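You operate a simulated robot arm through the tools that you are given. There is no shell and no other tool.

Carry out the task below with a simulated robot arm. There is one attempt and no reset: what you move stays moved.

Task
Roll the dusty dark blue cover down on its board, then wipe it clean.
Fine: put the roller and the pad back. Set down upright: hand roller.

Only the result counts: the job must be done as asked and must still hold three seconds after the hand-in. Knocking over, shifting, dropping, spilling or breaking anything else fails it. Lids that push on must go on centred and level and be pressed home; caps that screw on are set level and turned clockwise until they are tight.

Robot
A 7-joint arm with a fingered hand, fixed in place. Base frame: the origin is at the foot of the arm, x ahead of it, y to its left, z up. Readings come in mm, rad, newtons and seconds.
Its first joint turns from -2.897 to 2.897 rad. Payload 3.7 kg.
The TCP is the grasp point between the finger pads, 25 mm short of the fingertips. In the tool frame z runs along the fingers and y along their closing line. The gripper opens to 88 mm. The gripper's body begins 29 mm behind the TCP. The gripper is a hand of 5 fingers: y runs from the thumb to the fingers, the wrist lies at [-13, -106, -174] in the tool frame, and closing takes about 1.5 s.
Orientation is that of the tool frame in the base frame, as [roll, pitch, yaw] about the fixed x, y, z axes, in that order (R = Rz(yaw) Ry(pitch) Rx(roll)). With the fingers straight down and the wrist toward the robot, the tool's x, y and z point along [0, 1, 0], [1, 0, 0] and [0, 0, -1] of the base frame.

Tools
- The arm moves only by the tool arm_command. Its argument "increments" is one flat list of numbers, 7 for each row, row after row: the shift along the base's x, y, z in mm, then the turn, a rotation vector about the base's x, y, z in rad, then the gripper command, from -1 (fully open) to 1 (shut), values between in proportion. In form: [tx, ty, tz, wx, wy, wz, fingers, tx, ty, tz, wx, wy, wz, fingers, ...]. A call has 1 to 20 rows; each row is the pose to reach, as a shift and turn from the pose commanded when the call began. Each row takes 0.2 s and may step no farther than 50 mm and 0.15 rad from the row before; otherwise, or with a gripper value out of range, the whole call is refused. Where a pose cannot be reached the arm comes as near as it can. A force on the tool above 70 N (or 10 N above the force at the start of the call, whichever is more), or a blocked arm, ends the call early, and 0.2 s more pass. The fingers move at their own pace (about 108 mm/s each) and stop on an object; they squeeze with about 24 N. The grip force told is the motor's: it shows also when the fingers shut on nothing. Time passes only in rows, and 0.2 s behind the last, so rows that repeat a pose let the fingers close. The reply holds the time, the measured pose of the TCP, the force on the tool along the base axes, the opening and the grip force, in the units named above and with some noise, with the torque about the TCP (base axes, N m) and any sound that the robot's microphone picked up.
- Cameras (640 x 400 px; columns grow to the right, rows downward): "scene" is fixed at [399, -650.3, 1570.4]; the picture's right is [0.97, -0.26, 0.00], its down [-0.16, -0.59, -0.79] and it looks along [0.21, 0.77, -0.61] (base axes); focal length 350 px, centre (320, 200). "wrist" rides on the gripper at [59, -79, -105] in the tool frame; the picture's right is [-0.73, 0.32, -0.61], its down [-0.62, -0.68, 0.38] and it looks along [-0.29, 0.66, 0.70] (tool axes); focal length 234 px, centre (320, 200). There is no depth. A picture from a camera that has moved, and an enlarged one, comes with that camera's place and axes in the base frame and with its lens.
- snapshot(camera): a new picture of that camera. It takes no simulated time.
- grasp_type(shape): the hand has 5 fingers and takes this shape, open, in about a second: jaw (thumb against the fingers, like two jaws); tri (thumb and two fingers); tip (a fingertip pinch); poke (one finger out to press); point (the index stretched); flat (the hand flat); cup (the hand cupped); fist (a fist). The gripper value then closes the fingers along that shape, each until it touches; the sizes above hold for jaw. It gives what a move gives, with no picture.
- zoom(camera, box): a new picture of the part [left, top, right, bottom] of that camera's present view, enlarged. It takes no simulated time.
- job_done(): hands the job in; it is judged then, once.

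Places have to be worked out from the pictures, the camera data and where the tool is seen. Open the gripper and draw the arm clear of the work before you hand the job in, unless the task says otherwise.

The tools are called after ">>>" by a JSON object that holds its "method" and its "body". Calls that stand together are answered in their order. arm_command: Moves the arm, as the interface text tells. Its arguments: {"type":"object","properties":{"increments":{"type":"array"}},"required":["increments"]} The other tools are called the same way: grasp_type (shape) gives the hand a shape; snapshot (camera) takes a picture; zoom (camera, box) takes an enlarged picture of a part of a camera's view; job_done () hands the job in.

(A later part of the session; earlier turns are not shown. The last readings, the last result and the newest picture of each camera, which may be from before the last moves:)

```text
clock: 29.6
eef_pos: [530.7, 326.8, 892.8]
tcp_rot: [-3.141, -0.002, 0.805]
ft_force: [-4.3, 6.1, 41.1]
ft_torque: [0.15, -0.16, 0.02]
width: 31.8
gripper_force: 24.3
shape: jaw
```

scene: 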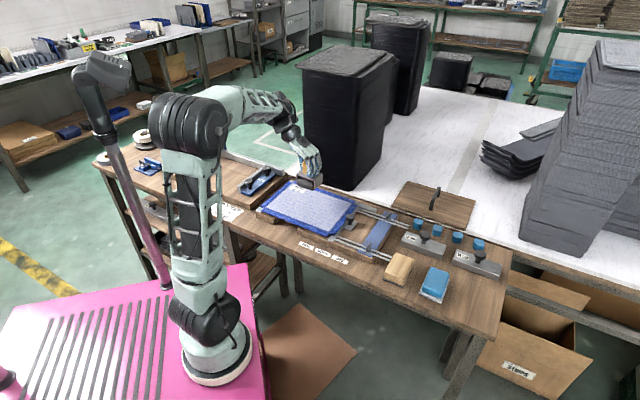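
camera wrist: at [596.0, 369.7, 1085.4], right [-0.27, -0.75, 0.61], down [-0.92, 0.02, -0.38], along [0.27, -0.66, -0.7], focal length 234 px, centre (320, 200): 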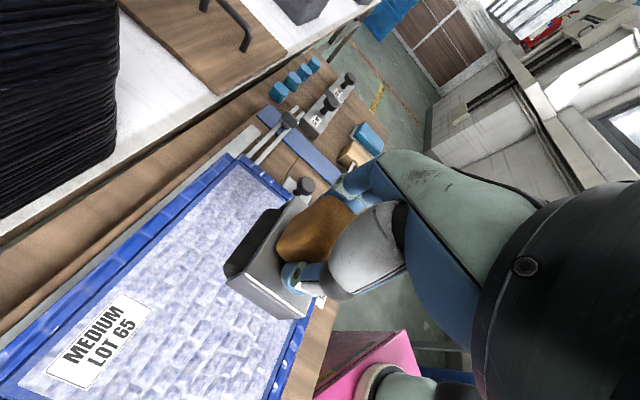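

41 N mid-board is good. I'll finish this column to the near edge.

>>> {"method": "arm_command", "body": {"increments": [-7.6, -7.9, 0, 0, 0, 0, 1, -15.2, -15.9, 0, 0, 0, 0, 1, -22.8, -23.8, 0, 0, 0, 0, 1, -30.4, -31.7, -0.2, 0, 0, 0, 1, -38, -39.7, -0.5, 0, 0, 0, 1, -43.5, -45.4, -0.7, 0, 0, 0, 1, -48.4, -50.5, -0.8, 0, 0, 0, 1, -48.4, -50.5, -0.8, 0, 0, 0, 1]}}

>>> {"method": "zoom", "body": {"camera": "scene", "box": [250, 160, 370, 240]}}

>>> {"method": "zoom", "body": {"camera": "wrist", "box": [0, 100, 360, 350]}}

```text
clock: 31.4
eef_pos: [483.8, 275.5, 890.9]
tcp_rot: [-3.141, -0.001, 0.806]
ft_force: [-5.0, 1.9, 46.9]
ft_torque: [0.24, -0.07, -0.02]
width: 32.0
gripper_force: 24.1
shape: jaw
```

```text
5.00 times, centred on (310, 200) of scene
camera zoom: at [399.0, -650.3, 1570.4], right [0.97, -0.26, 0.0], down [-0.16, -0.59, -0.79], along [0.21, 0.77, -0.61], focal length 1748 px, centre (370, 200)
```

zoom: 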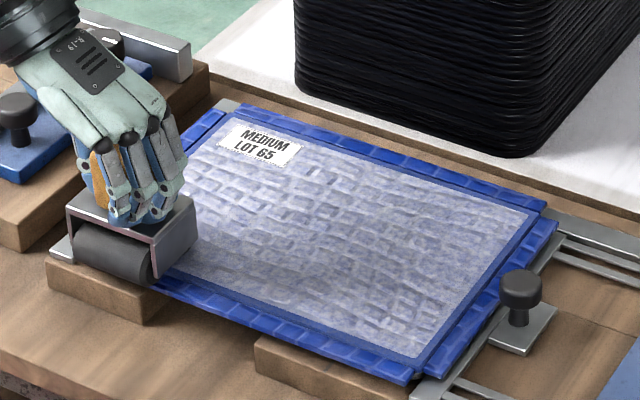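

```text
1.60 times, centred on (180, 225) of wrist
camera zoom: at [467.7, 371.1, 996.0], right [-0.27, -0.75, 0.61], down [-0.92, 0.02, -0.38], along [0.27, -0.66, -0.7], focal length 375 px, centre (544, 160)
```

zoom: 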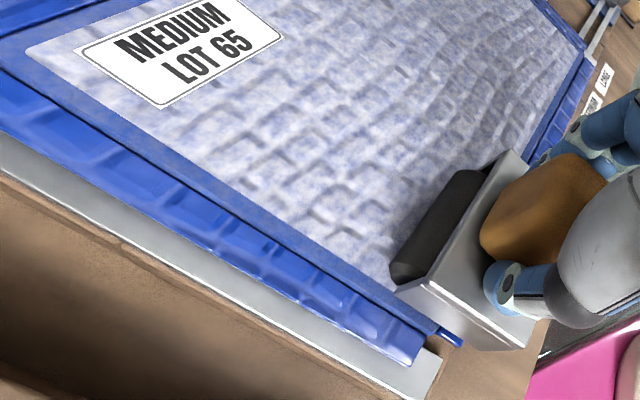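

The left column is rolled. I'll lift and move to the right side, column u≈299, near edge, and roll toward the far edge.

>>> {"method": "arm_command", "body": {"increments": [0, 0, 14, 0, 0, 0, 1, 25.3, -24.3, 20, 0, 0, 0, 1, 50.7, -48.6, 20, 0, 0, 0, 1, 76, -72.9, 20, 0, 0, 0, 1, 101.4, -97.2, 20, 0, 0, 0, 1, 101.4, -97.2, 8, 0, 0, 0, 1, 101.4, -97.2, 3, 0, 0, 0, 1, 101.4, -97.2, 0.8, 0, 0, 0, 1, 101.4, -97.2, 0, 0, 0, 0, 1, 108.4, -89.9, 0, 0, 0, 0, 1, 115.4, -82.6, 0.3, 0, 0, 0, 1, 122.4, -75.3, 0.6, 0, 0, 0, 1, 129.4, -68, 0.8, 0, 0, 0, 1, 136.4, -60.7, 0.8, 0, 0, 0, 1]}}

```text
clock: 34.4
eef_pos: [620.3, 214.6, 892.5]
tcp_rot: [3.14, -0.003, 0.807]
ft_force: [1.3, -3.3, 44.3]
ft_torque: [-0.08, -0.23, -0.01]
width: 32.1
gripper_force: 23.9
shape: jaw
```

At u≈299 and n≈584 with 44 N, I'll continue to the far edge.

>>> {"method": "arm_command", "body": {"increments": [7, 7.3, 0.3, 0, 0, 0, 1, 14, 14.6, 0.5, 0, 0, 0, 1, 21, 21.9, 0.5, 0, 0, 0, 1, 28, 29.2, 0.5, 0, 0, 0, 1, 35, 36.5, 0.5, 0, 0, 0, 1, 42, 43.8, 0.4, 0, 0, 0, 1, 49, 51.1, 0.2, 0, 0, 0, 1, 56, 58.4, 0, 0, 0, 0, 1, 63, 65.7, -0.2, 0, 0, 0, 1, 70, 73, -0.5, 0, 0, 0, 1, 77, 80.3, -0.7, 0, 0, 0, 1, 81.7, 85.1, -0.8, 0, 0, 0, 1, 81.7, 85.1, -0.8, 0, 0, 0, 1]}}

>>> {"method": "zoom", "body": {"camera": "scene", "box": [250, 160, 370, 240]}}

>>> {"method": "zoom", "body": {"camera": "wrist", "box": [100, 130, 360, 350]}}

```text
clock: 37.2
eef_pos: [701.4, 298.5, 891.2]
tcp_rot: [-3.14, -0.001, 0.809]
ft_force: [5.4, -5.2, 40.6]
ft_torque: [-0.59, -0.59, 0.01]
width: 33.0
gripper_force: 24.0
shape: jaw
```

```text
5.00 times, centred on (310, 200) of scene
camera zoom: at [399.0, -650.3, 1570.4], right [0.97, -0.26, 0.0], down [-0.16, -0.59, -0.79], along [0.21, 0.77, -0.61], focal length 1748 px, centre (370, 200)
```

zoom: 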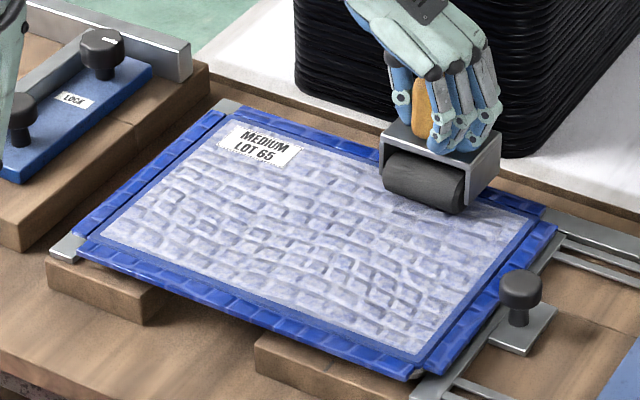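

```text
1.82 times, centred on (230, 240) of wrist
camera zoom: at [686.3, 395.9, 996.1], right [-0.27, -0.75, 0.61], down [-0.92, 0.02, -0.38], along [0.28, -0.66, -0.7], focal length 426 px, centre (484, 127)
```

zoom: 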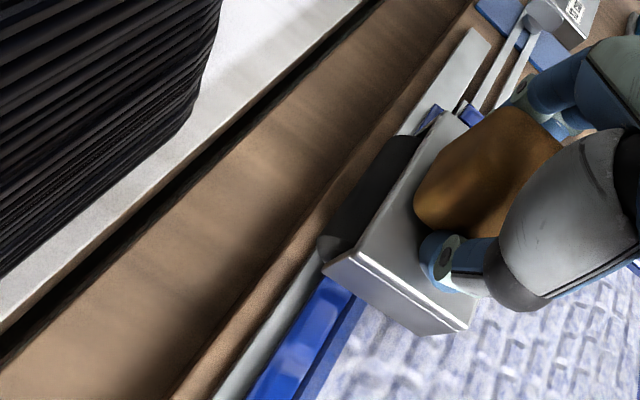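

Next is the last column, u≈344. I'll lift, shift right 44.5 mm, set down at the far edge and roll to the near edge.

>>> {"method": "arm_command", "body": {"increments": [0, 0, 14, 0, 0, 0, 1, 16, -15.4, 16, 0, 0, 0, 1, 32.1, -30.8, 16, 0, 0, 0, 1, 32.1, -30.8, 5, 0, 0, 0, 1, 32.1, -30.8, 2, 0, 0, 0, 1, 32.1, -30.8, 0.3, 0, 0, 0, 1, 25.1, -38.1, 0.3, 0, 0, 0, 1, 18.1, -45.4, 0.5, 0, 0, 0, 1, 11.1, -52.7, 0.8, 0, 0, 0, 1, 4.1, -60, 1, 0, 0, 0, 1]}}

>>> {"method": "zoom", "body": {"camera": "scene", "box": [270, 160, 390, 240]}}

>>> {"method": "zoom", "body": {"camera": "wrist", "box": [160, 130, 400, 350]}}

```text
clock: 39.4
eef_pos: [707.6, 239.9, 891.7]
tcp_rot: [3.14, -0.002, 0.809]
ft_force: [-1.8, 4.3, 33.2]
ft_torque: [0.33, 0.03, 0.04]
width: 31.6
gripper_force: 24.2
shape: jaw
```

```text
5.00 times, centred on (330, 200) of scene
camera zoom: at [399.0, -650.3, 1570.4], right [0.97, -0.26, 0.0], down [-0.16, -0.59, -0.79], along [0.21, 0.77, -0.61], focal length 1748 px, centre (270, 200)
```

zoom: 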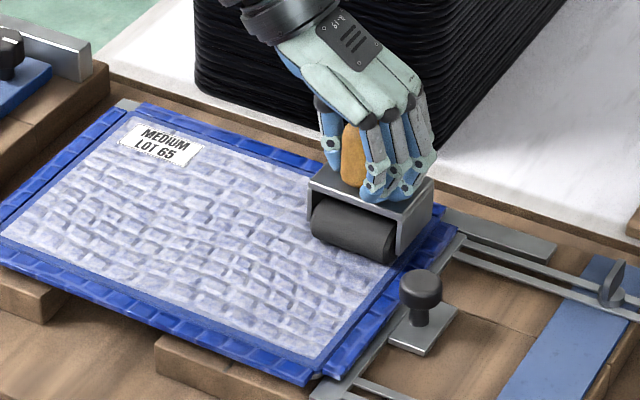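

```text
1.82 times, centred on (280, 240) of wrist
camera zoom: at [690.7, 336.2, 997.2], right [-0.27, -0.75, 0.61], down [-0.92, 0.02, -0.39], along [0.28, -0.66, -0.7], focal length 426 px, centre (393, 127)
```

zoom: 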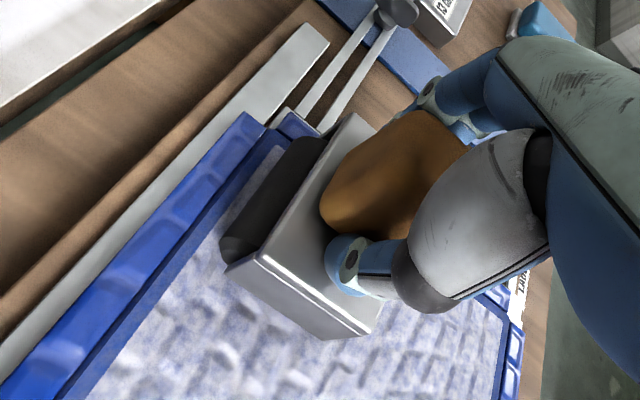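

The frame clears the knob by about 15 mm. I'll continue rolling to the near edge.

>>> {"method": "arm_command", "body": {"increments": [-7, -7.3, 0, 0, 0, 0, 1, -14, -14.6, 0, 0, 0, 0, 1, -21, -21.9, 0, 0, 0, 0, 1, -28, -29.2, 0, 0, 0, 0, 1, -35, -36.5, 0, 0, 0, 0, 1, -42, -43.8, 0, 0, 0, 0, 1, -49, -51.1, 0, 0, 0, 0, 1, -56, -58.4, -0.1, 0, 0, 0, 1, -63, -65.7, -0.3, 0, 0, 0, 1, -70, -73, -0.5, 0, 0, 0, 1, -77, -80.3, -0.7, 0, 0, 0, 1, -84, -87.6, -0.8, 0, 0, 0, 1, -90, -93.8, -0.9, 0, 0, 0, 1, -90, -93.8, -0.9, 0, 0, 0, 1]}}

>>> {"method": "zoom", "body": {"camera": "scene", "box": [250, 160, 370, 240]}}

>>> {"method": "zoom", "body": {"camera": "wrist", "box": [100, 130, 360, 350]}}

```text
clock: 42.4
eef_pos: [615.6, 146.7, 891.3]
tcp_rot: [3.14, 0.0, 0.805]
ft_force: [-4.9, 4.8, 46.2]
ft_torque: [0.43, 0.08, 0.02]
width: 32.4
gripper_force: 24.3
shape: jaw
```

```text
5.00 times, centred on (310, 200) of scene
camera zoom: at [399.0, -650.3, 1570.4], right [0.97, -0.26, 0.0], down [-0.16, -0.59, -0.79], along [0.21, 0.77, -0.61], focal length 1748 px, centre (370, 200)
```

zoom: 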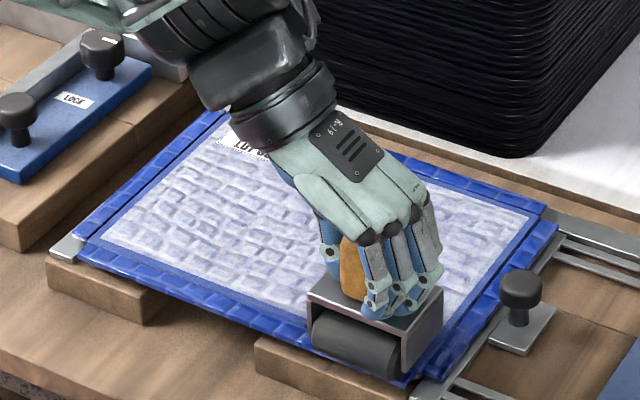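

```text
1.82 times, centred on (230, 240) of wrist
camera zoom: at [600.3, 242.5, 996.1], right [-0.27, -0.75, 0.61], down [-0.92, 0.02, -0.39], along [0.28, -0.66, -0.7], focal length 426 px, centre (484, 127)
```

zoom: 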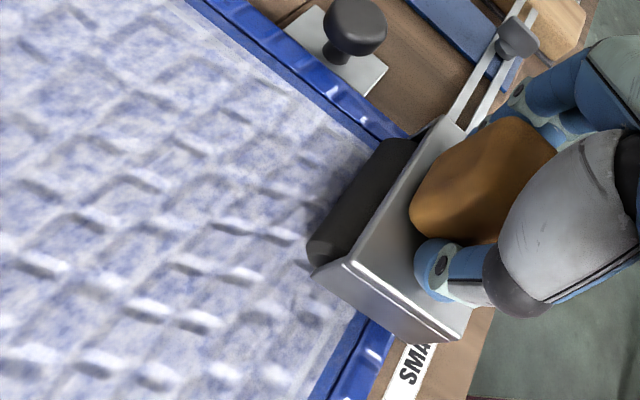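

All five columns have been rolled at 20–48 N. I'll lift the roller and inspect the whole cover before putting the roller back.

>>> {"method": "arm_command", "body": {"increments": [0, 0, 15, 0, 0, 0, 1, 10, -10, 45, 0, 0, 0, 1, 20, -20, 85, 0, 0, 0, 1, 30, -30, 125, 0, 0, 0, 1, 50, -50, 165, 0, 0, 0, 1, 70, -70, 200, 0, 0, 0, 1, 70, -70, 200, 0, 0, 0, 1]}}

>>> {"method": "zoom", "body": {"camera": "scene", "box": [255, 172, 365, 242]}}

>>> {"method": "snapshot", "body": {"camera": "wrist"}}

```text
clock: 44.0
eef_pos: [687.5, 75.8, 1090.6]
tcp_rot: [3.14, 0.0, 0.809]
ft_force: [-0.2, 0.3, -3.2]
ft_torque: [0.01, -0.01, 0.02]
width: 29.5
gripper_force: 24.2
shape: jaw
```

```text
5.71 times, centred on (310, 207) of scene
camera zoom: at [399.0, -650.3, 1570.4], right [0.97, -0.26, 0.0], down [-0.16, -0.59, -0.79], along [0.21, 0.77, -0.61], focal length 1997 px, centre (377, 160)
```

zoom: 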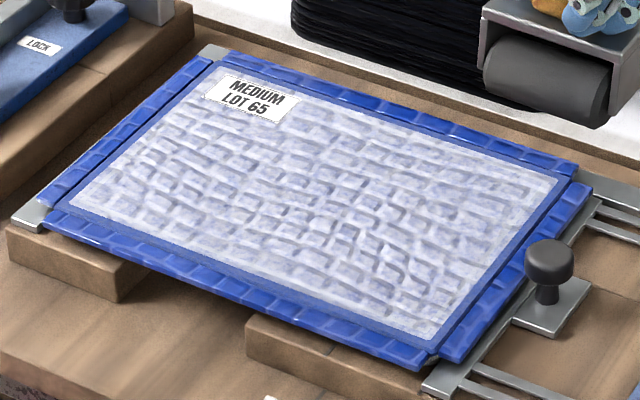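

```text
taken
camera wrist: at [671.5, 172.5, 1195.1], right [-0.27, -0.75, 0.61], down [-0.92, 0.02, -0.38], along [0.27, -0.66, -0.7], focal length 234 px, centre (320, 200)
```

wrist: 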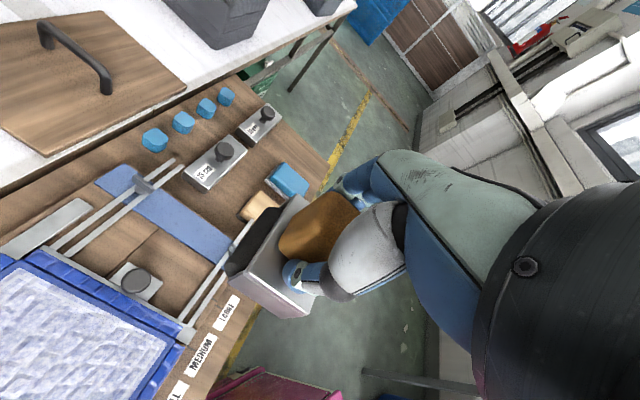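

The rolling strokes are complete; the brick relief appears to be the cloth's own weave, since the side strips have it too. I'll carry the roller back above its original spot at (945,-201).

>>> {"method": "arm_command", "body": {"increments": [25.8, -27.7, -10, 0, 0, 0, 1, 51.5, -55.4, -20, 0, 0, 0, 1, 77.3, -83.1, -30, 0, 0, 0, 1, 103, -110.8, -40, 0, 0, 0, 1, 128.8, -138.5, -50, 0, 0, 0, 1, 154.5, -166.2, -60, 0, 0, 0, 1, 180.3, -193.9, -70, 0, 0, 0, 1, 206, -221.6, -80, 0, 0, 0, 1, 231.8, -249.3, -95, 0, 0, 0, 1, 257.5, -277, -120, 0, 0, 0, 1, 257.5, -277, -160, 0, 0, 0, 1, 257.5, -277, -190, 0, 0, 0, 1, 257.5, -277, -210, 0, 0, 0, 1, 257.5, -277, -215, 0, 0, 0, 1, 257.5, -277, -215, 0, 0, 0, 1]}}

>>> {"method": "zoom", "body": {"camera": "scene", "box": [430, 220, 540, 320]}}

>>> {"method": "zoom", "body": {"camera": "wrist", "box": [180, 130, 420, 360]}}

```text
clock: 47.2
eef_pos: [944.8, -200.2, 874.8]
tcp_rot: [3.142, 0.0, 0.809]
ft_force: [0.2, 0.3, -1.5]
ft_torque: [0.01, -0.02, 0.03]
width: 29.5
gripper_force: 23.7
shape: jaw
```

```text
4.00 times, centred on (485, 270) of scene
camera zoom: at [399.0, -650.3, 1570.4], right [0.97, -0.26, 0.0], down [-0.16, -0.59, -0.79], along [0.21, 0.77, -0.61], focal length 1398 px, centre (-340, -80)
```

zoom: 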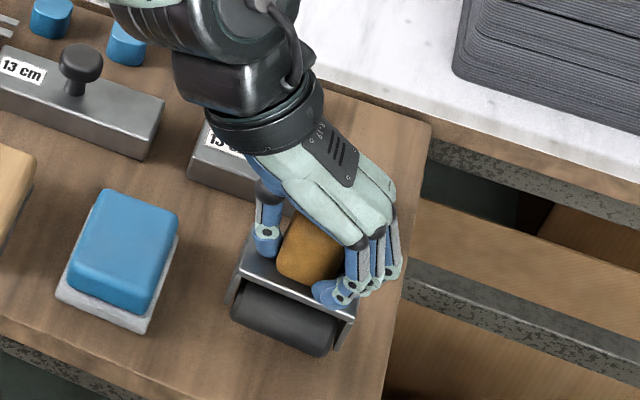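

```text
1.74 times, centred on (300, 245) of wrist
camera zoom: at [928.9, -104.6, 979.8], right [-0.27, -0.75, 0.61], down [-0.92, 0.02, -0.38], along [0.27, -0.66, -0.7], focal length 407 px, centre (355, 122)
```

zoom: 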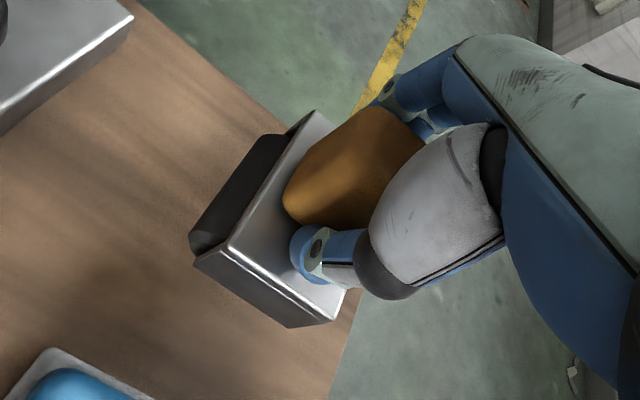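

It is aligned with the original spot. I'll lower gently until the roller touches the table, expected at a TCP height of about 853.

>>> {"method": "arm_command", "body": {"increments": [0, -0.8, -8, 0, 0, 0, 1, 0, -0.8, -14, 0, 0, 0, 1, 0, -0.8, -17, 0, 0, 0, 1, 0, -0.8, -18, 0, 0, 0, 1, 0, -0.8, -18, 0, 0, 0, 1]}}

```text
clock: 48.4
eef_pos: [943.4, -201.1, 857.5]
tcp_rot: [-3.141, 0.0, 0.809]
ft_force: [0.3, 0.5, -2.8]
ft_torque: [0.01, -0.01, 0.02]
width: 29.4
gripper_force: 24.2
shape: jaw
```

No contact yet, so I'll step down 1 mm at a time.

>>> {"method": "arm_command", "body": {"increments": [0.5, 0, -1, 0, 0, 0, 1, 1, 0, -2, 0, 0, 0, 1, 1, 0, -3, 0, 0, 0, 1, 1, 0, -3, 0, 0, 0, 1]}}

```text
clock: 49.4
eef_pos: [946.0, -200.8, 853.5]
tcp_rot: [3.141, 0.0, 0.807]
ft_force: [-0.1, 0.4, -0.7]
ft_torque: [0.01, 0.01, 0.0]
width: 29.5
gripper_force: 23.8
shape: jaw
```

Still free (about −1 N, which is near the tool weight), so I'll go a little further.

>>> {"method": "arm_command", "body": {"increments": [0, 0, -0.7, 0, 0, 0, 1, 0, 0, -1.4, 0, 0, 0, 1, 0, 0, -1.4, 0, 0, 0, 1]}}

```text
clock: 50.2
eef_pos: [945.9, -201.5, 852.9]
tcp_rot: [3.14, -0.001, 0.807]
ft_force: [-1.7, 1.7, 6.9]
ft_torque: [0.03, 0.0, 0.01]
width: 29.5
gripper_force: 24.0
shape: jaw
```

Contact at 6.9 N. I'll open the fingers in place and then check the roller.

>>> {"method": "arm_command", "body": {"increments": [0, 0, 0.3, 0, 0, 0, 0.8, 0, 0, 0.3, 0, 0, 0, 0.5, 0, 0, 0.3, 0, 0, 0, 0, 0, 0, 0.3, 0, 0, 0, -0.5, 0, 0, 0.3, 0, 0, 0, -1, 0, 0, 0.3, 0, 0, 0, -1, 0, 0, 0.3, 0, 0, 0, -1]}}

>>> {"method": "zoom", "body": {"camera": "scene", "box": [430, 220, 540, 320]}}

>>> {"method": "zoom", "body": {"camera": "wrist", "box": [180, 130, 420, 360]}}

```text
clock: 51.8
eef_pos: [945.1, -200.3, 851.9]
tcp_rot: [-3.141, 0.0, 0.808]
ft_force: [0.6, -0.4, 0.3]
ft_torque: [0.03, 0.03, -0.02]
width: 87.6
gripper_force: 0.0
shape: jaw
```

```text
4.00 times, centred on (485, 270) of scene
camera zoom: at [399.0, -650.3, 1570.4], right [0.97, -0.26, 0.0], down [-0.16, -0.59, -0.79], along [0.21, 0.77, -0.61], focal length 1398 px, centre (-340, -80)
```

zoom: 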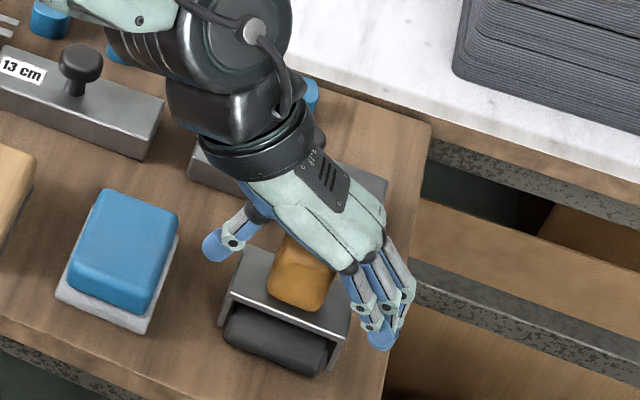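

```text
1.74 times, centred on (300, 245) of wrist
camera zoom: at [929.5, -105.3, 958.1], right [-0.27, -0.75, 0.61], down [-0.92, 0.02, -0.38], along [0.27, -0.66, -0.7], focal length 407 px, centre (355, 122)
```

zoom: 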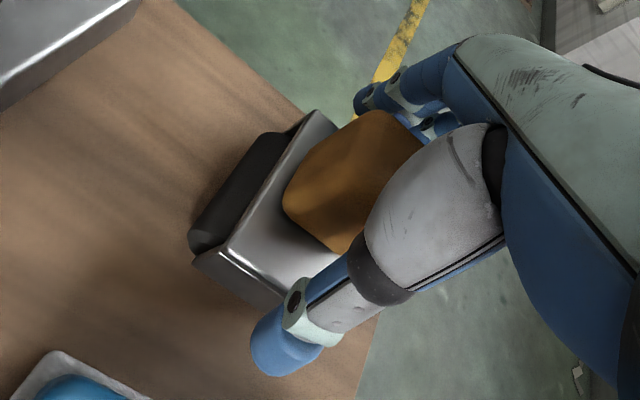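

The roller stands upright at its original spot. I'll rise straight up and then move above the blue pad.

>>> {"method": "arm_command", "body": {"increments": [0, 0, 15, 0, 0, 0, -1, 0, 0, 40, 0, 0, 0, -1, 0, 0, 70, 0, 0, 0, -1, -17, 20, 85, 0, 0, 0, -1, -34, 39, 90, 0, 0, 0, -1, -51, 58, 90, 0, 0, 0, -1, -68, 78, 90, 0, 0, 0, -1, -68, 78, 90, 0, 0, 0, -1]}}

>>> {"method": "zoom", "body": {"camera": "wrist", "box": [160, 190, 360, 390]}}

>>> {"method": "zoom", "body": {"camera": "scene", "box": [400, 200, 530, 320]}}

```text
clock: 53.6
eef_pos: [876.7, -122.1, 942.9]
tcp_rot: [-3.14, -0.001, 0.808]
ft_force: [-0.1, -0.1, -0.7]
ft_torque: [0.0, 0.05, -0.02]
width: 87.7
gripper_force: 0.1
shape: jaw
```

```text
2.00 times, centred on (260, 290) of wrist
camera zoom: at [861.2, -27.0, 1048.3], right [-0.27, -0.75, 0.61], down [-0.92, 0.02, -0.38], along [0.27, -0.66, -0.7], focal length 468 px, centre (440, 20)
```

zoom: 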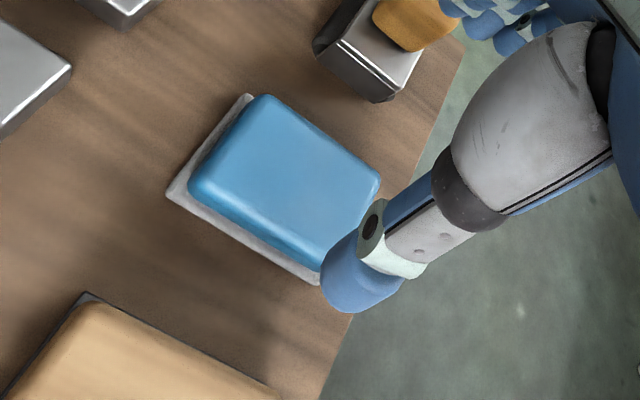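

```text
3.33 times, centred on (465, 260) of scene
camera zoom: at [399.0, -650.3, 1570.4], right [0.97, -0.26, 0.0], down [-0.16, -0.59, -0.79], along [0.21, 0.77, -0.61], focal length 1165 px, centre (-163, 0)
```

zoom: 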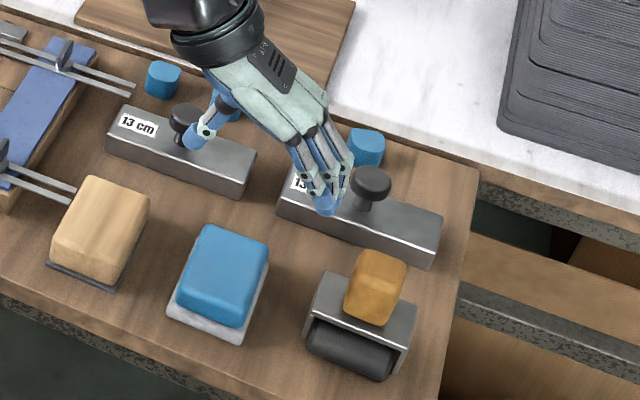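

The pad's white base is 88×61 mm, centred 7 mm short of the tool axis along n, and the top of the block is near z≈819. I'll correct by (−4.8,−5.1), part-close the hand to about 68 mm, and descend partway for a check.

>>> {"method": "arm_command", "body": {"increments": [-4.8, -5.1, -20, 0, 0, 0, -0.55, -4.8, -5.1, -45, 0, 0, 0, -0.55, -4.8, -5.1, -70, 0, 0, 0, -0.55, -4.8, -5.1, -80, 0, 0, 0, -0.55, -4.8, -5.1, -80, 0, 0, 0, -0.55]}}

>>> {"method": "zoom", "body": {"camera": "wrist", "box": [180, 130, 420, 370]}}

>>> {"method": "zoom", "body": {"camera": "scene", "box": [400, 220, 510, 310]}}

```text
clock: 54.8
eef_pos: [872.4, -127.9, 863.6]
tcp_rot: [3.142, 0.0, 0.809]
ft_force: [-1.1, 0.9, -0.6]
ft_torque: [-0.03, -0.05, 0.03]
width: 68.3
gripper_force: 0.0
shape: jaw
```

```text
1.67 times, centred on (300, 250) of wrist
camera zoom: at [856.0, -32.2, 967.8], right [-0.27, -0.75, 0.61], down [-0.92, 0.02, -0.38], along [0.27, -0.66, -0.7], focal length 390 px, centre (353, 117)
```

zoom: 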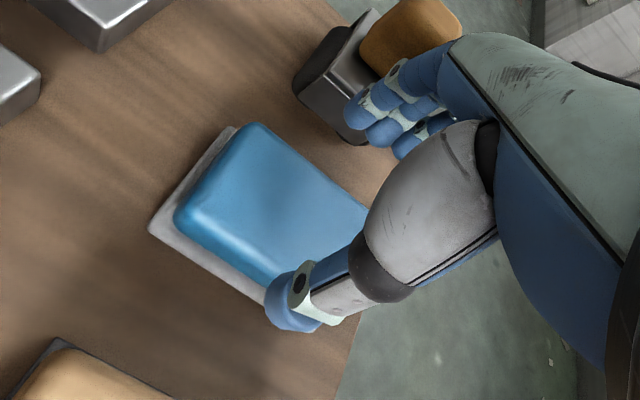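

```text
4.44 times, centred on (455, 265) of scene
camera zoom: at [399.0, -650.3, 1570.4], right [0.97, -0.26, 0.0], down [-0.16, -0.59, -0.79], along [0.21, 0.77, -0.61], focal length 1553 px, centre (-280, -89)
```

zoom: 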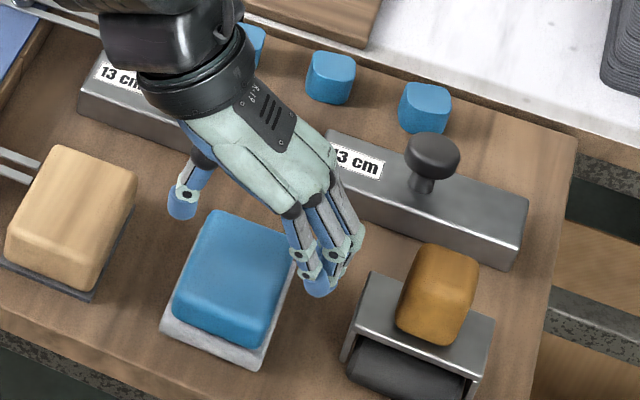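

The alignment is within about 1 mm. I'll descend to TCP z≈815 so the fingertips sit just above the white base.

>>> {"method": "arm_command", "body": {"increments": [0, 0, -20, 0, 0, 0, -0.55, 0, 0, -35, 0, 0, 0, -0.55, 0, 0, -43, 0, 0, 0, -0.55, 0, 0, -48, 0, 0, 0, -0.55, 0, 0, -48, 0, 0, 0, -0.55]}}

>>> {"method": "zoom", "body": {"camera": "wrist", "box": [180, 130, 420, 370]}}

>>> {"method": "zoom", "body": {"camera": "scene", "box": [400, 220, 510, 310]}}

```text
clock: 56.0
eef_pos: [872.3, -128.8, 814.7]
tcp_rot: [3.14, 0.001, 0.807]
ft_force: [-0.8, -0.6, -0.1]
ft_torque: [-0.04, -0.01, 0.03]
width: 68.1
gripper_force: 0.1
shape: jaw
```

```text
1.67 times, centred on (300, 250) of wrist
camera zoom: at [857.0, -32.4, 919.8], right [-0.27, -0.75, 0.61], down [-0.92, 0.02, -0.38], along [0.27, -0.66, -0.7], focal length 390 px, centre (353, 117)
```

zoom: 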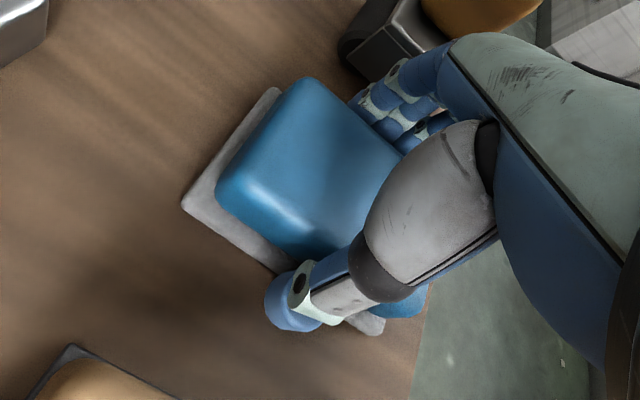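

```text
4.44 times, centred on (455, 265) of scene
camera zoom: at [399.0, -650.3, 1570.4], right [0.97, -0.26, 0.0], down [-0.16, -0.59, -0.79], along [0.21, 0.77, -0.61], focal length 1553 px, centre (-280, -89)
```

zoom: 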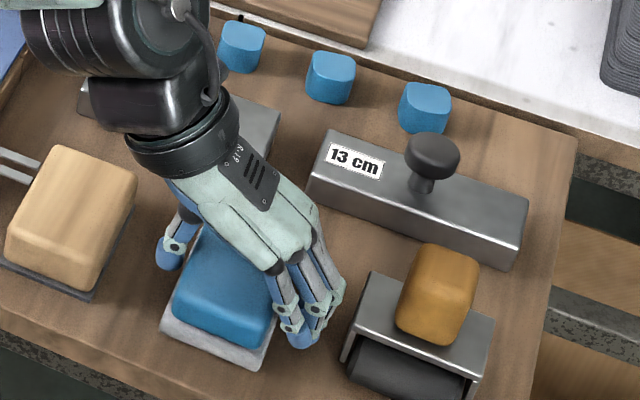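

The hand straddles the pad cleanly, so I'll close on it.

>>> {"method": "arm_command", "body": {"increments": [0, 0, 0, 0, 0, 0, 0, 0, 0, 0, 0, 0, 0, 0.5, 0, 0, 0, 0, 0, 0, 1, 0, 0, 0, 0, 0, 0, 1, 0, 0, 0, 0, 0, 0, 1, 0, 0, 0, 0, 0, 0, 1, 0, 0, 0, 0, 0, 0, 1]}}

>>> {"method": "zoom", "body": {"camera": "wrist", "box": [180, 130, 420, 370]}}

>>> {"method": "zoom", "body": {"camera": "scene", "box": [400, 220, 510, 310]}}

```text
clock: 57.6
eef_pos: [872.9, -128.4, 815.0]
tcp_rot: [-3.141, -0.001, 0.808]
ft_force: [-0.5, 0.5, -1.0]
ft_torque: [0.04, 0.01, 0.04]
width: 50.3
gripper_force: 23.8
shape: jaw
```

```text
1.67 times, centred on (300, 250) of wrist
camera zoom: at [857.0, -32.4, 919.9], right [-0.27, -0.75, 0.61], down [-0.92, 0.02, -0.38], along [0.27, -0.66, -0.7], focal length 390 px, centre (353, 117)
```

zoom: 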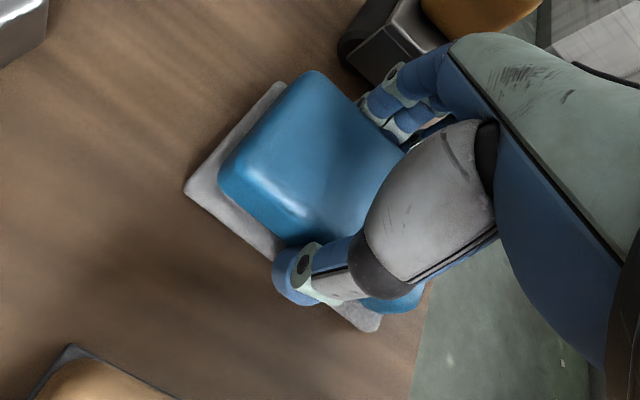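

```text
4.44 times, centred on (455, 265) of scene
camera zoom: at [399.0, -650.3, 1570.4], right [0.97, -0.26, 0.0], down [-0.16, -0.59, -0.79], along [0.21, 0.77, -0.61], focal length 1553 px, centre (-280, -89)
```

zoom: 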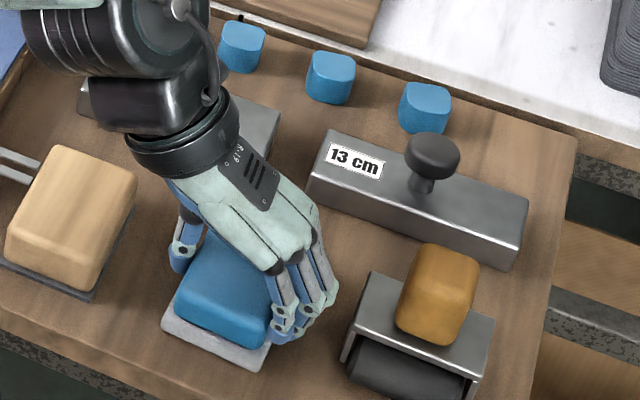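

The pad is gripped (50.3 mm wide). I'll lift it and carry it above the cover's centre.

>>> {"method": "arm_command", "body": {"increments": [0, 0, 15, 0, 0, 0, 1, 0, 0, 45, 0, 0, 0, 1, 0, 0, 85, 0, 0, 0, 1, 0, 0, 120, 0, 0, 0, 1, -24.1, 36.4, 125, 0, 0, 0, 1, -48.3, 72.8, 125, 0, 0, 0, 1, -72.4, 109.3, 125, 0, 0, 0, 1, -96.5, 145.7, 125, 0, 0, 0, 1, -120.7, 182.1, 125, 0, 0, 0, 1, -144.8, 218.5, 125, 0, 0, 0, 1, -169, 254.9, 125, 0, 0, 0, 1, -193.1, 291.3, 125, 0, 0, 0, 1, -217.2, 327.8, 125, 0, 0, 0, 1, -241.4, 364.2, 125, 0, 0, 0, 1, -265.5, 400.6, 125, 0, 0, 0, 1, -265.5, 400.6, 125, 0, 0, 0, 1]}}

>>> {"method": "zoom", "body": {"camera": "wrist", "box": [0, 130, 360, 400]}}

>>> {"method": "zoom", "body": {"camera": "scene", "box": [250, 140, 390, 240]}}

>>> {"method": "zoom", "body": {"camera": "scene", "box": [380, 200, 540, 320]}}

```text
clock: 61.0
eef_pos: [609.3, 273.1, 938.8]
tcp_rot: [3.141, 0.0, 0.807]
ft_force: [0.6, -0.4, -0.1]
ft_torque: [0.0, -0.03, 0.01]
width: 50.3
gripper_force: 24.2
shape: jaw
```

```text
1.48 times, centred on (180, 265) of wrist
camera zoom: at [592.5, 369.5, 1044.4], right [-0.27, -0.75, 0.61], down [-0.92, 0.02, -0.38], along [0.27, -0.66, -0.7], focal length 347 px, centre (527, 104)
```

zoom: 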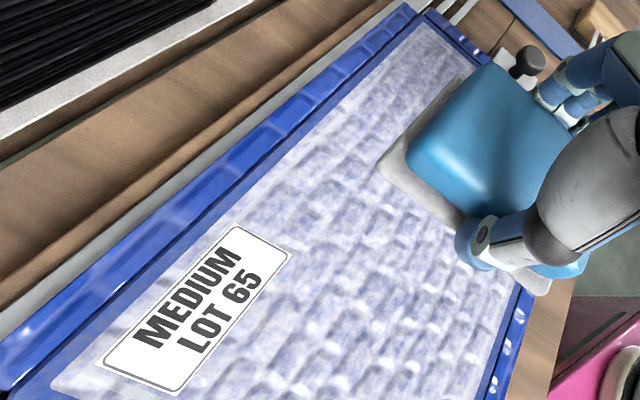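

```text
4.00 times, centred on (320, 190) of scene
camera zoom: at [399.0, -650.3, 1570.4], right [0.97, -0.26, 0.0], down [-0.16, -0.59, -0.79], along [0.21, 0.77, -0.61], focal length 1398 px, centre (320, 240)
```

zoom: 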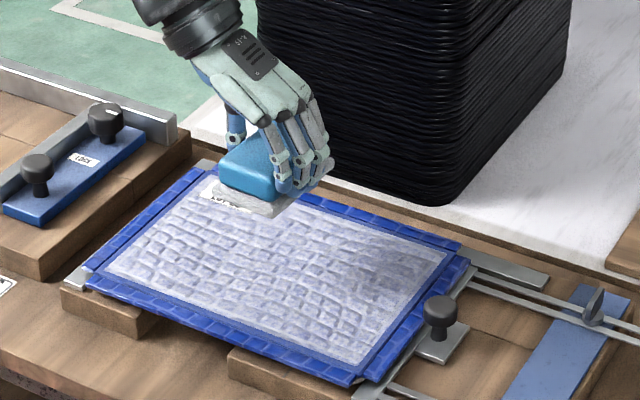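

```text
3.33 times, centred on (460, 260) of scene
camera zoom: at [399.0, -650.3, 1570.4], right [0.97, -0.26, 0.0], down [-0.16, -0.59, -0.79], along [0.21, 0.77, -0.61], focal length 1165 px, centre (-147, 0)
```

zoom: 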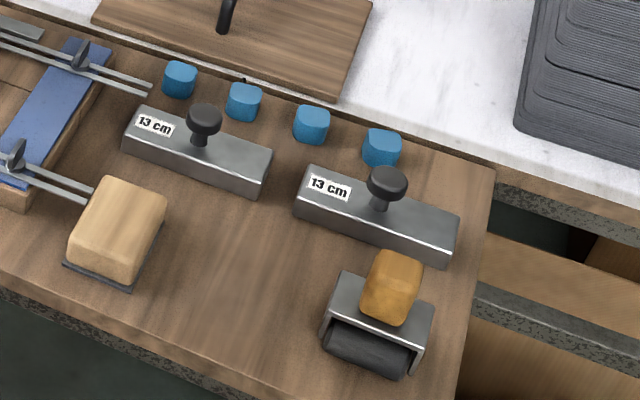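

The pad is over the cover. I'll lower to just above contact (expected around 855), then feel downward.

>>> {"method": "arm_command", "body": {"increments": [0, 0, -30, 0, 0, 0, 1, 0, 0, -55, 0, 0, 0, 1, 0, 0, -72, 0, 0, 0, 1, 0, 0, -78, 0, 0, 0, 1, 0, 0, -80, 0, 0, 0, 1, 0, 0, -81, 0, 0, 0, 1, 0, 0, -82, 0, 0, 0, 1]}}

```text
clock: 62.6
eef_pos: [608.0, 272.2, 857.1]
tcp_rot: [-3.141, -0.001, 0.809]
ft_force: [-0.7, -0.7, -0.9]
ft_torque: [-0.01, 0.01, -0.02]
width: 50.1
gripper_force: 24.0
shape: jaw
```

No contact yet at 857, so I'll step down more.

>>> {"method": "arm_command", "body": {"increments": [0, 0, -0.8, 0, 0, 0, 1, 0, 0, -1.6, 0, 0, 0, 1, 0, 0, -2.4, 0, 0, 0, 1]}}

```text
clock: 63.4
eef_pos: [607.2, 272.6, 855.6]
tcp_rot: [3.141, -0.001, 0.806]
ft_force: [0.5, -1.0, 6.9]
ft_torque: [-0.12, -0.06, 0.01]
width: 50.3
gripper_force: 23.5
shape: jaw
```

Contact at 7 N. I'll add a little pressure, make a first wiping stroke toward the left fence (−u), and check the dust.

>>> {"method": "arm_command", "body": {"increments": [0, 0, -0.7, 0, 0, 0, 1, -7.2, 6.9, -0.7, 0, 0, 0, 1, -14.4, 13.8, -0.7, 0, 0, 0, 1, -21.6, 20.8, -0.7, 0, 0, 0, 1, -28.9, 27.7, -0.7, 0, 0, 0, 1, -36.1, 34.6, -0.7, 0, 0, 0, 1, -43.3, 41.5, -0.7, 0, 0, 0, 1, -50.5, 48.4, -0.7, 0, 0, 0, 1, -57.7, 55.4, -0.7, 0, 0, 0, 1, -65, 62.3, -0.7, 0, 0, 0, 1]}}

>>> {"method": "zoom", "body": {"camera": "wrist", "box": [0, 130, 360, 400]}}

>>> {"method": "zoom", "body": {"camera": "scene", "box": [255, 172, 365, 242]}}

```text
clock: 65.6
eef_pos: [541.4, 333.5, 855.7]
tcp_rot: [-3.141, 0.0, 0.806]
ft_force: [2.4, -2.5, 8.9]
ft_torque: [-0.22, -0.16, 0.01]
width: 50.2
gripper_force: 24.4
shape: jaw
```

```text
1.48 times, centred on (180, 265) of wrist
camera zoom: at [525.8, 430.3, 960.2], right [-0.27, -0.75, 0.61], down [-0.92, 0.02, -0.38], along [0.27, -0.66, -0.7], focal length 347 px, centre (527, 104)
```

zoom: 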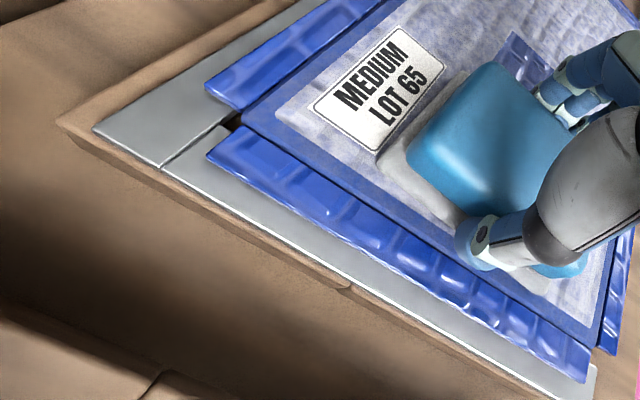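

```text
5.71 times, centred on (310, 207) of scene
camera zoom: at [399.0, -650.3, 1570.4], right [0.97, -0.26, 0.0], down [-0.16, -0.59, -0.79], along [0.21, 0.77, -0.61], focal length 1997 px, centre (377, 160)
```

zoom: 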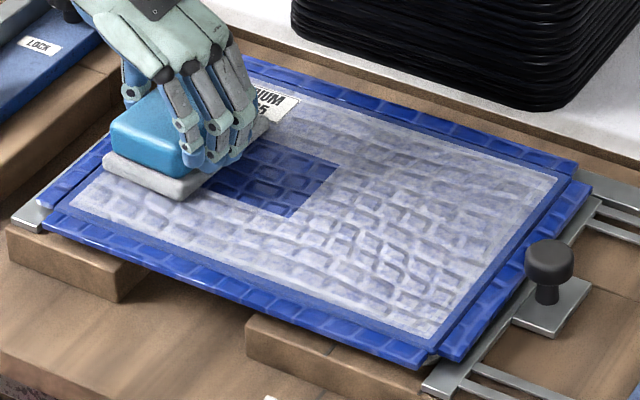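

The wipe works: the dust came off the strip under the stroke, about 58 mm wide along n. I'll shift one row back (+32 mm in n) and stroke right to u≈335, keeping about 10 N.

>>> {"method": "arm_command", "body": {"increments": [-3.6, 3.5, -0.3, 0, 0, 0, 1, 7.5, 15, -0.4, 0, 0, 0, 1, 18.5, 26.6, -0.4, 0, 0, 0, 1, 26.6, 18.8, -0.4, 0, 0, 0, 1, 34.7, 11, -0.4, 0, 0, 0, 1, 42.9, 3.2, -0.4, 0, 0, 0, 1, 51, -4.6, -0.4, 0, 0, 0, 1, 59.1, -12.4, -0.4, 0, 0, 0, 1, 67.2, -20.1, -0.4, 0, 0, 0, 1, 75.3, -27.9, -0.4, 0, 0, 0, 1, 83.5, -35.7, -0.4, 0, 0, 0, 1, 91.6, -43.5, -0.4, 0, 0, 0, 1]}}

>>> {"method": "zoom", "body": {"camera": "wrist", "box": [0, 130, 360, 400]}}

>>> {"method": "zoom", "body": {"camera": "scene", "box": [255, 172, 365, 242]}}

```text
clock: 68.2
eef_pos: [633.8, 291.4, 855.2]
tcp_rot: [-3.14, 0.002, 0.809]
ft_force: [-2.1, 2.3, 12.0]
ft_torque: [0.0, 0.04, -0.02]
width: 49.8
gripper_force: 24.0
shape: jaw
```

```text
1.48 times, centred on (180, 265) of wrist
camera zoom: at [617.6, 387.1, 960.2], right [-0.27, -0.75, 0.61], down [-0.92, 0.02, -0.38], along [0.27, -0.66, -0.7], focal length 347 px, centre (527, 104)
```

zoom: 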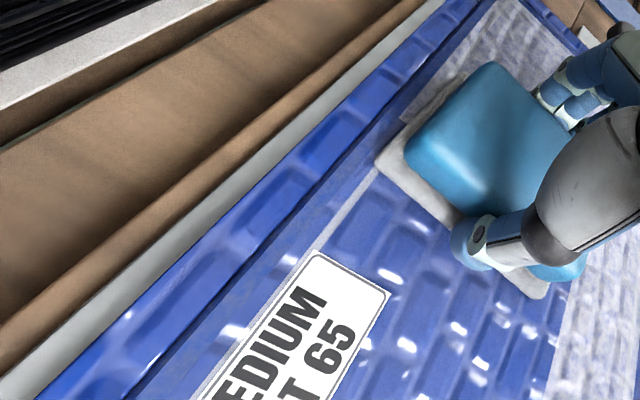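

```text
5.71 times, centred on (310, 207) of scene
camera zoom: at [399.0, -650.3, 1570.4], right [0.97, -0.26, 0.0], down [-0.16, -0.59, -0.79], along [0.21, 0.77, -0.61], focal length 1997 px, centre (377, 160)
```

zoom: 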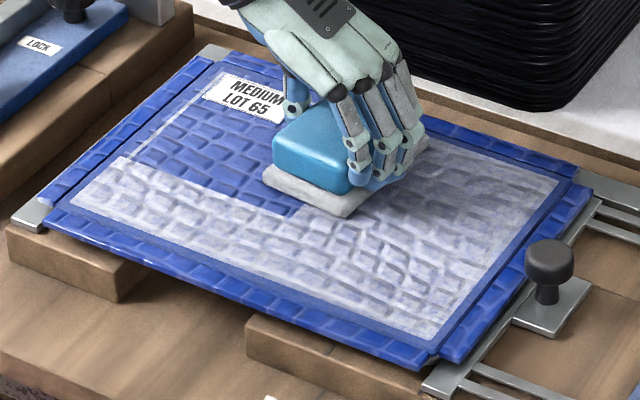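

It's clearing well; only thin slivers at the far and left edges remain in this row. I'll continue right to u≈342, shift +14 mm in n, and start back left.

>>> {"method": "arm_command", "body": {"increments": [7.8, -7.5, 0, 0, 0, 0, 1, 15.6, -14.9, 0, 0, 0, 0, 1, 23.4, -22.4, 0, 0, 0, 0, 1, 31.2, -29.9, 0, 0, 0, 0, 1, 39, -37.4, 0, 0, 0, 0, 1, 46.8, -44.8, 0, 0, 0, 0, 1, 54.6, -52.3, 0, 0, 0, 0, 1, 62.4, -59.8, 0, 0, 0, 0, 1]}}

>>> {"method": "zoom", "body": {"camera": "wrist", "box": [100, 130, 400, 380]}}

>>> {"method": "zoom", "body": {"camera": "scene", "box": [265, 172, 375, 242]}}

```text
clock: 70.0
eef_pos: [695.3, 231.3, 854.4]
tcp_rot: [3.141, 0.001, 0.807]
ft_force: [-1.9, 1.9, 6.3]
ft_torque: [0.14, 0.1, -0.02]
width: 49.6
gripper_force: 23.6
shape: jaw
```

```text
1.60 times, centred on (250, 255) of wrist
camera zoom: at [679.7, 327.0, 959.7], right [-0.27, -0.75, 0.61], down [-0.92, 0.02, -0.38], along [0.27, -0.66, -0.7], focal length 375 px, centre (432, 112)
```

zoom: 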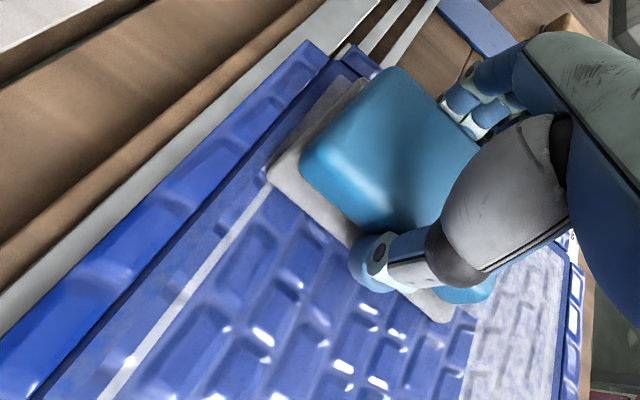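

```text
5.71 times, centred on (320, 207) of scene
camera zoom: at [399.0, -650.3, 1570.4], right [0.97, -0.26, 0.0], down [-0.16, -0.59, -0.79], along [0.21, 0.77, -0.61], focal length 1997 px, centre (320, 160)
```

zoom: 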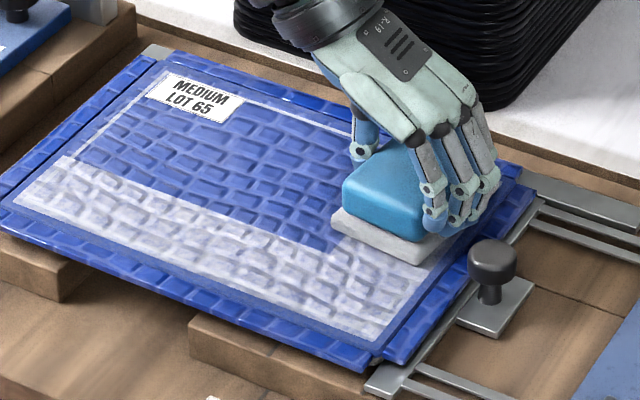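

I'll shift toward the far edge (n≈662), nudge right to u≈350 to catch that edge, then stroke left across the whole far edge.

>>> {"method": "arm_command", "body": {"increments": [9.7, 10.1, -0.3, 0, 0, 0, 1, 15.5, 4.6, -0.3, 0, 0, 0, 1, 7.1, 12.6, -0.3, 0, 0, 0, 1, -1.2, 20.7, -0.3, 0, 0, 0, 1, -9.6, 28.7, -0.3, 0, 0, 0, 1, -18, 36.7, -0.3, 0, 0, 0, 1, -26.4, 44.8, -0.3, 0, 0, 0, 1, -34.7, 52.8, -0.3, 0, 0, 0, 1, -43.1, 60.8, -0.3, 0, 0, 0, 1, -51.5, 68.8, -0.3, 0, 0, 0, 1, -59.8, 76.9, -0.3, 0, 0, 0, 1, -68.2, 84.9, -0.3, 0, 0, 0, 1, -76.6, 92.9, -0.3, 0, 0, 0, 1, -84.9, 101, -0.3, 0, 0, 0, 1, -93.3, 109, -0.3, 0, 0, 0, 1, -101.7, 117, -0.3, 0, 0, 0, 1, -110.1, 125.1, -0.3, 0, 0, 0, 1, -118.4, 133.1, -0.3, 0, 0, 0, 1, -126.8, 141.1, -0.3, 0, 0, 0, 1]}}

>>> {"method": "zoom", "body": {"camera": "wrist", "box": [100, 130, 400, 380]}}

>>> {"method": "zoom", "body": {"camera": "scene", "box": [255, 172, 365, 242]}}

```text
clock: 74.0
eef_pos: [568.3, 371.8, 854.3]
tcp_rot: [-3.14, 0.0, 0.806]
ft_force: [2.2, -3.5, 18.8]
ft_torque: [-0.44, -0.35, 0.03]
width: 50.2
gripper_force: 24.4
shape: jaw
```

```text
1.60 times, centred on (250, 255) of wrist
camera zoom: at [552.4, 467.9, 959.4], right [-0.27, -0.75, 0.61], down [-0.92, 0.02, -0.38], along [0.27, -0.66, -0.7], focal length 375 px, centre (432, 112)
```

zoom: 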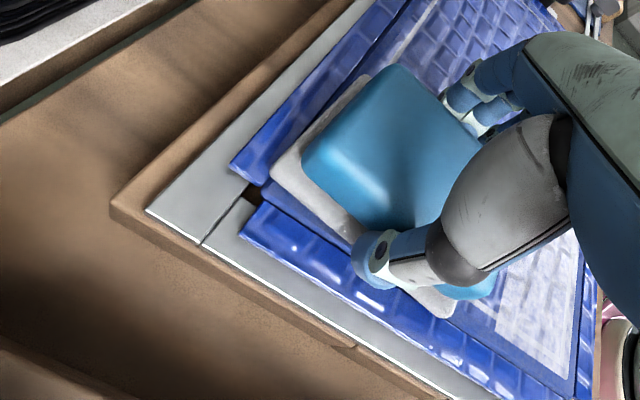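

```text
5.71 times, centred on (310, 207) of scene
camera zoom: at [399.0, -650.3, 1570.4], right [0.97, -0.26, 0.0], down [-0.16, -0.59, -0.79], along [0.21, 0.77, -0.61], focal length 1997 px, centre (377, 160)
```

zoom: 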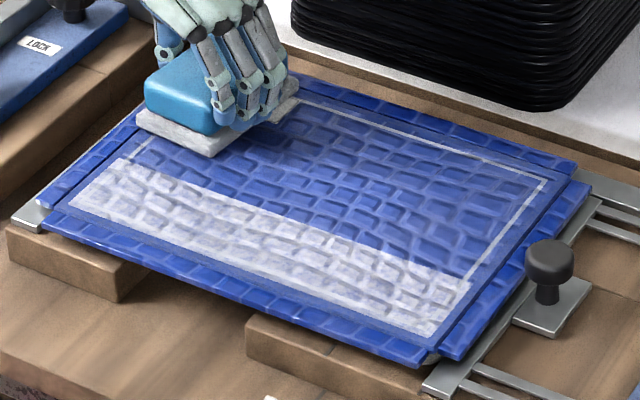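

A thin line remains along the far and right edges. I'll go a bit farther out (n≈670), touch the left edge, then stroke right along the far edge to u≈354.

>>> {"method": "arm_command", "body": {"increments": [5.5, 5.8, 0, 0, 0, 0, 1, 1.2, 9.9, 0, 0, 0, 0, 1, 10, 1.5, 0, 0, 0, 0, 1, 18.8, -7, 0, 0, 0, 0, 1, 27.6, -15.4, 0, 0, 0, 0, 1, 36.4, -23.9, 0, 0, 0, 0, 1, 45.2, -32.3, 0, 0, 0, 0, 1, 54, -40.7, 0, 0, 0, 0, 1, 62.8, -49.2, 0, 0, 0, 0, 1, 71.6, -57.6, 0, 0, 0, 0, 1, 80.4, -66.1, 0, 0, 0, 0, 1, 89.2, -74.5, 0, 0, 0, 0, 1, 98, -82.9, 0, 0, 0, 0, 1, 106.8, -91.4, 0, 0, 0, 0, 1, 115.6, -99.8, 0, 0, 0, 0, 1, 124.4, -108.3, 0, 0, 0, 0, 1, 133.2, -116.7, 0, 0, 0, 0, 1, 142, -125.1, 0, 0, 0, 0, 1, 150.8, -133.6, 0, 0, 0, 0, 1, 150.8, -133.6, 0, 0, 0, 0, 1]}}

>>> {"method": "zoom", "body": {"camera": "wrist", "box": [100, 130, 400, 380]}}

>>> {"method": "zoom", "body": {"camera": "scene", "box": [255, 172, 365, 242]}}

```text
clock: 78.2
eef_pos: [720.1, 237.8, 854.6]
tcp_rot: [3.141, -0.001, 0.805]
ft_force: [-1.7, 2.1, 10.9]
ft_torque: [0.03, 0.06, -0.01]
width: 49.7
gripper_force: 24.2
shape: jaw
```

```text
1.60 times, centred on (250, 255) of wrist
camera zoom: at [704.2, 333.9, 959.2], right [-0.27, -0.75, 0.61], down [-0.92, 0.02, -0.38], along [0.27, -0.66, -0.7], focal length 375 px, centre (432, 112)
```

zoom: 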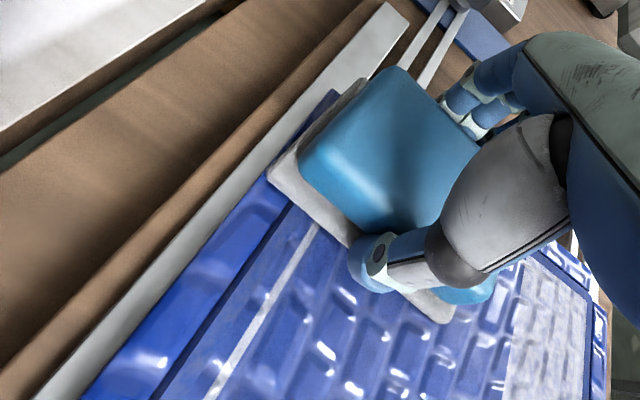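

```text
5.71 times, centred on (310, 207) of scene
camera zoom: at [399.0, -650.3, 1570.4], right [0.97, -0.26, 0.0], down [-0.16, -0.59, -0.79], along [0.21, 0.77, -0.61], focal length 1997 px, centre (377, 160)
```

zoom: 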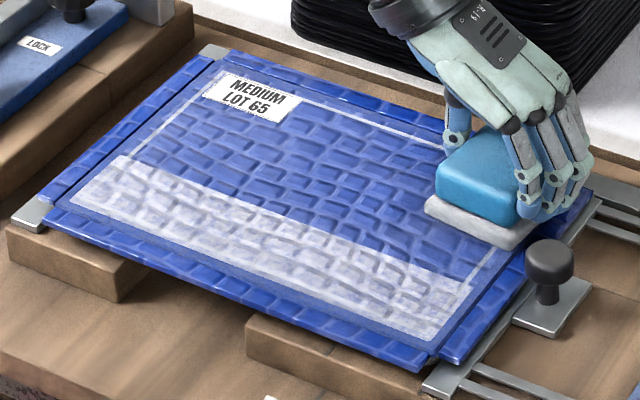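

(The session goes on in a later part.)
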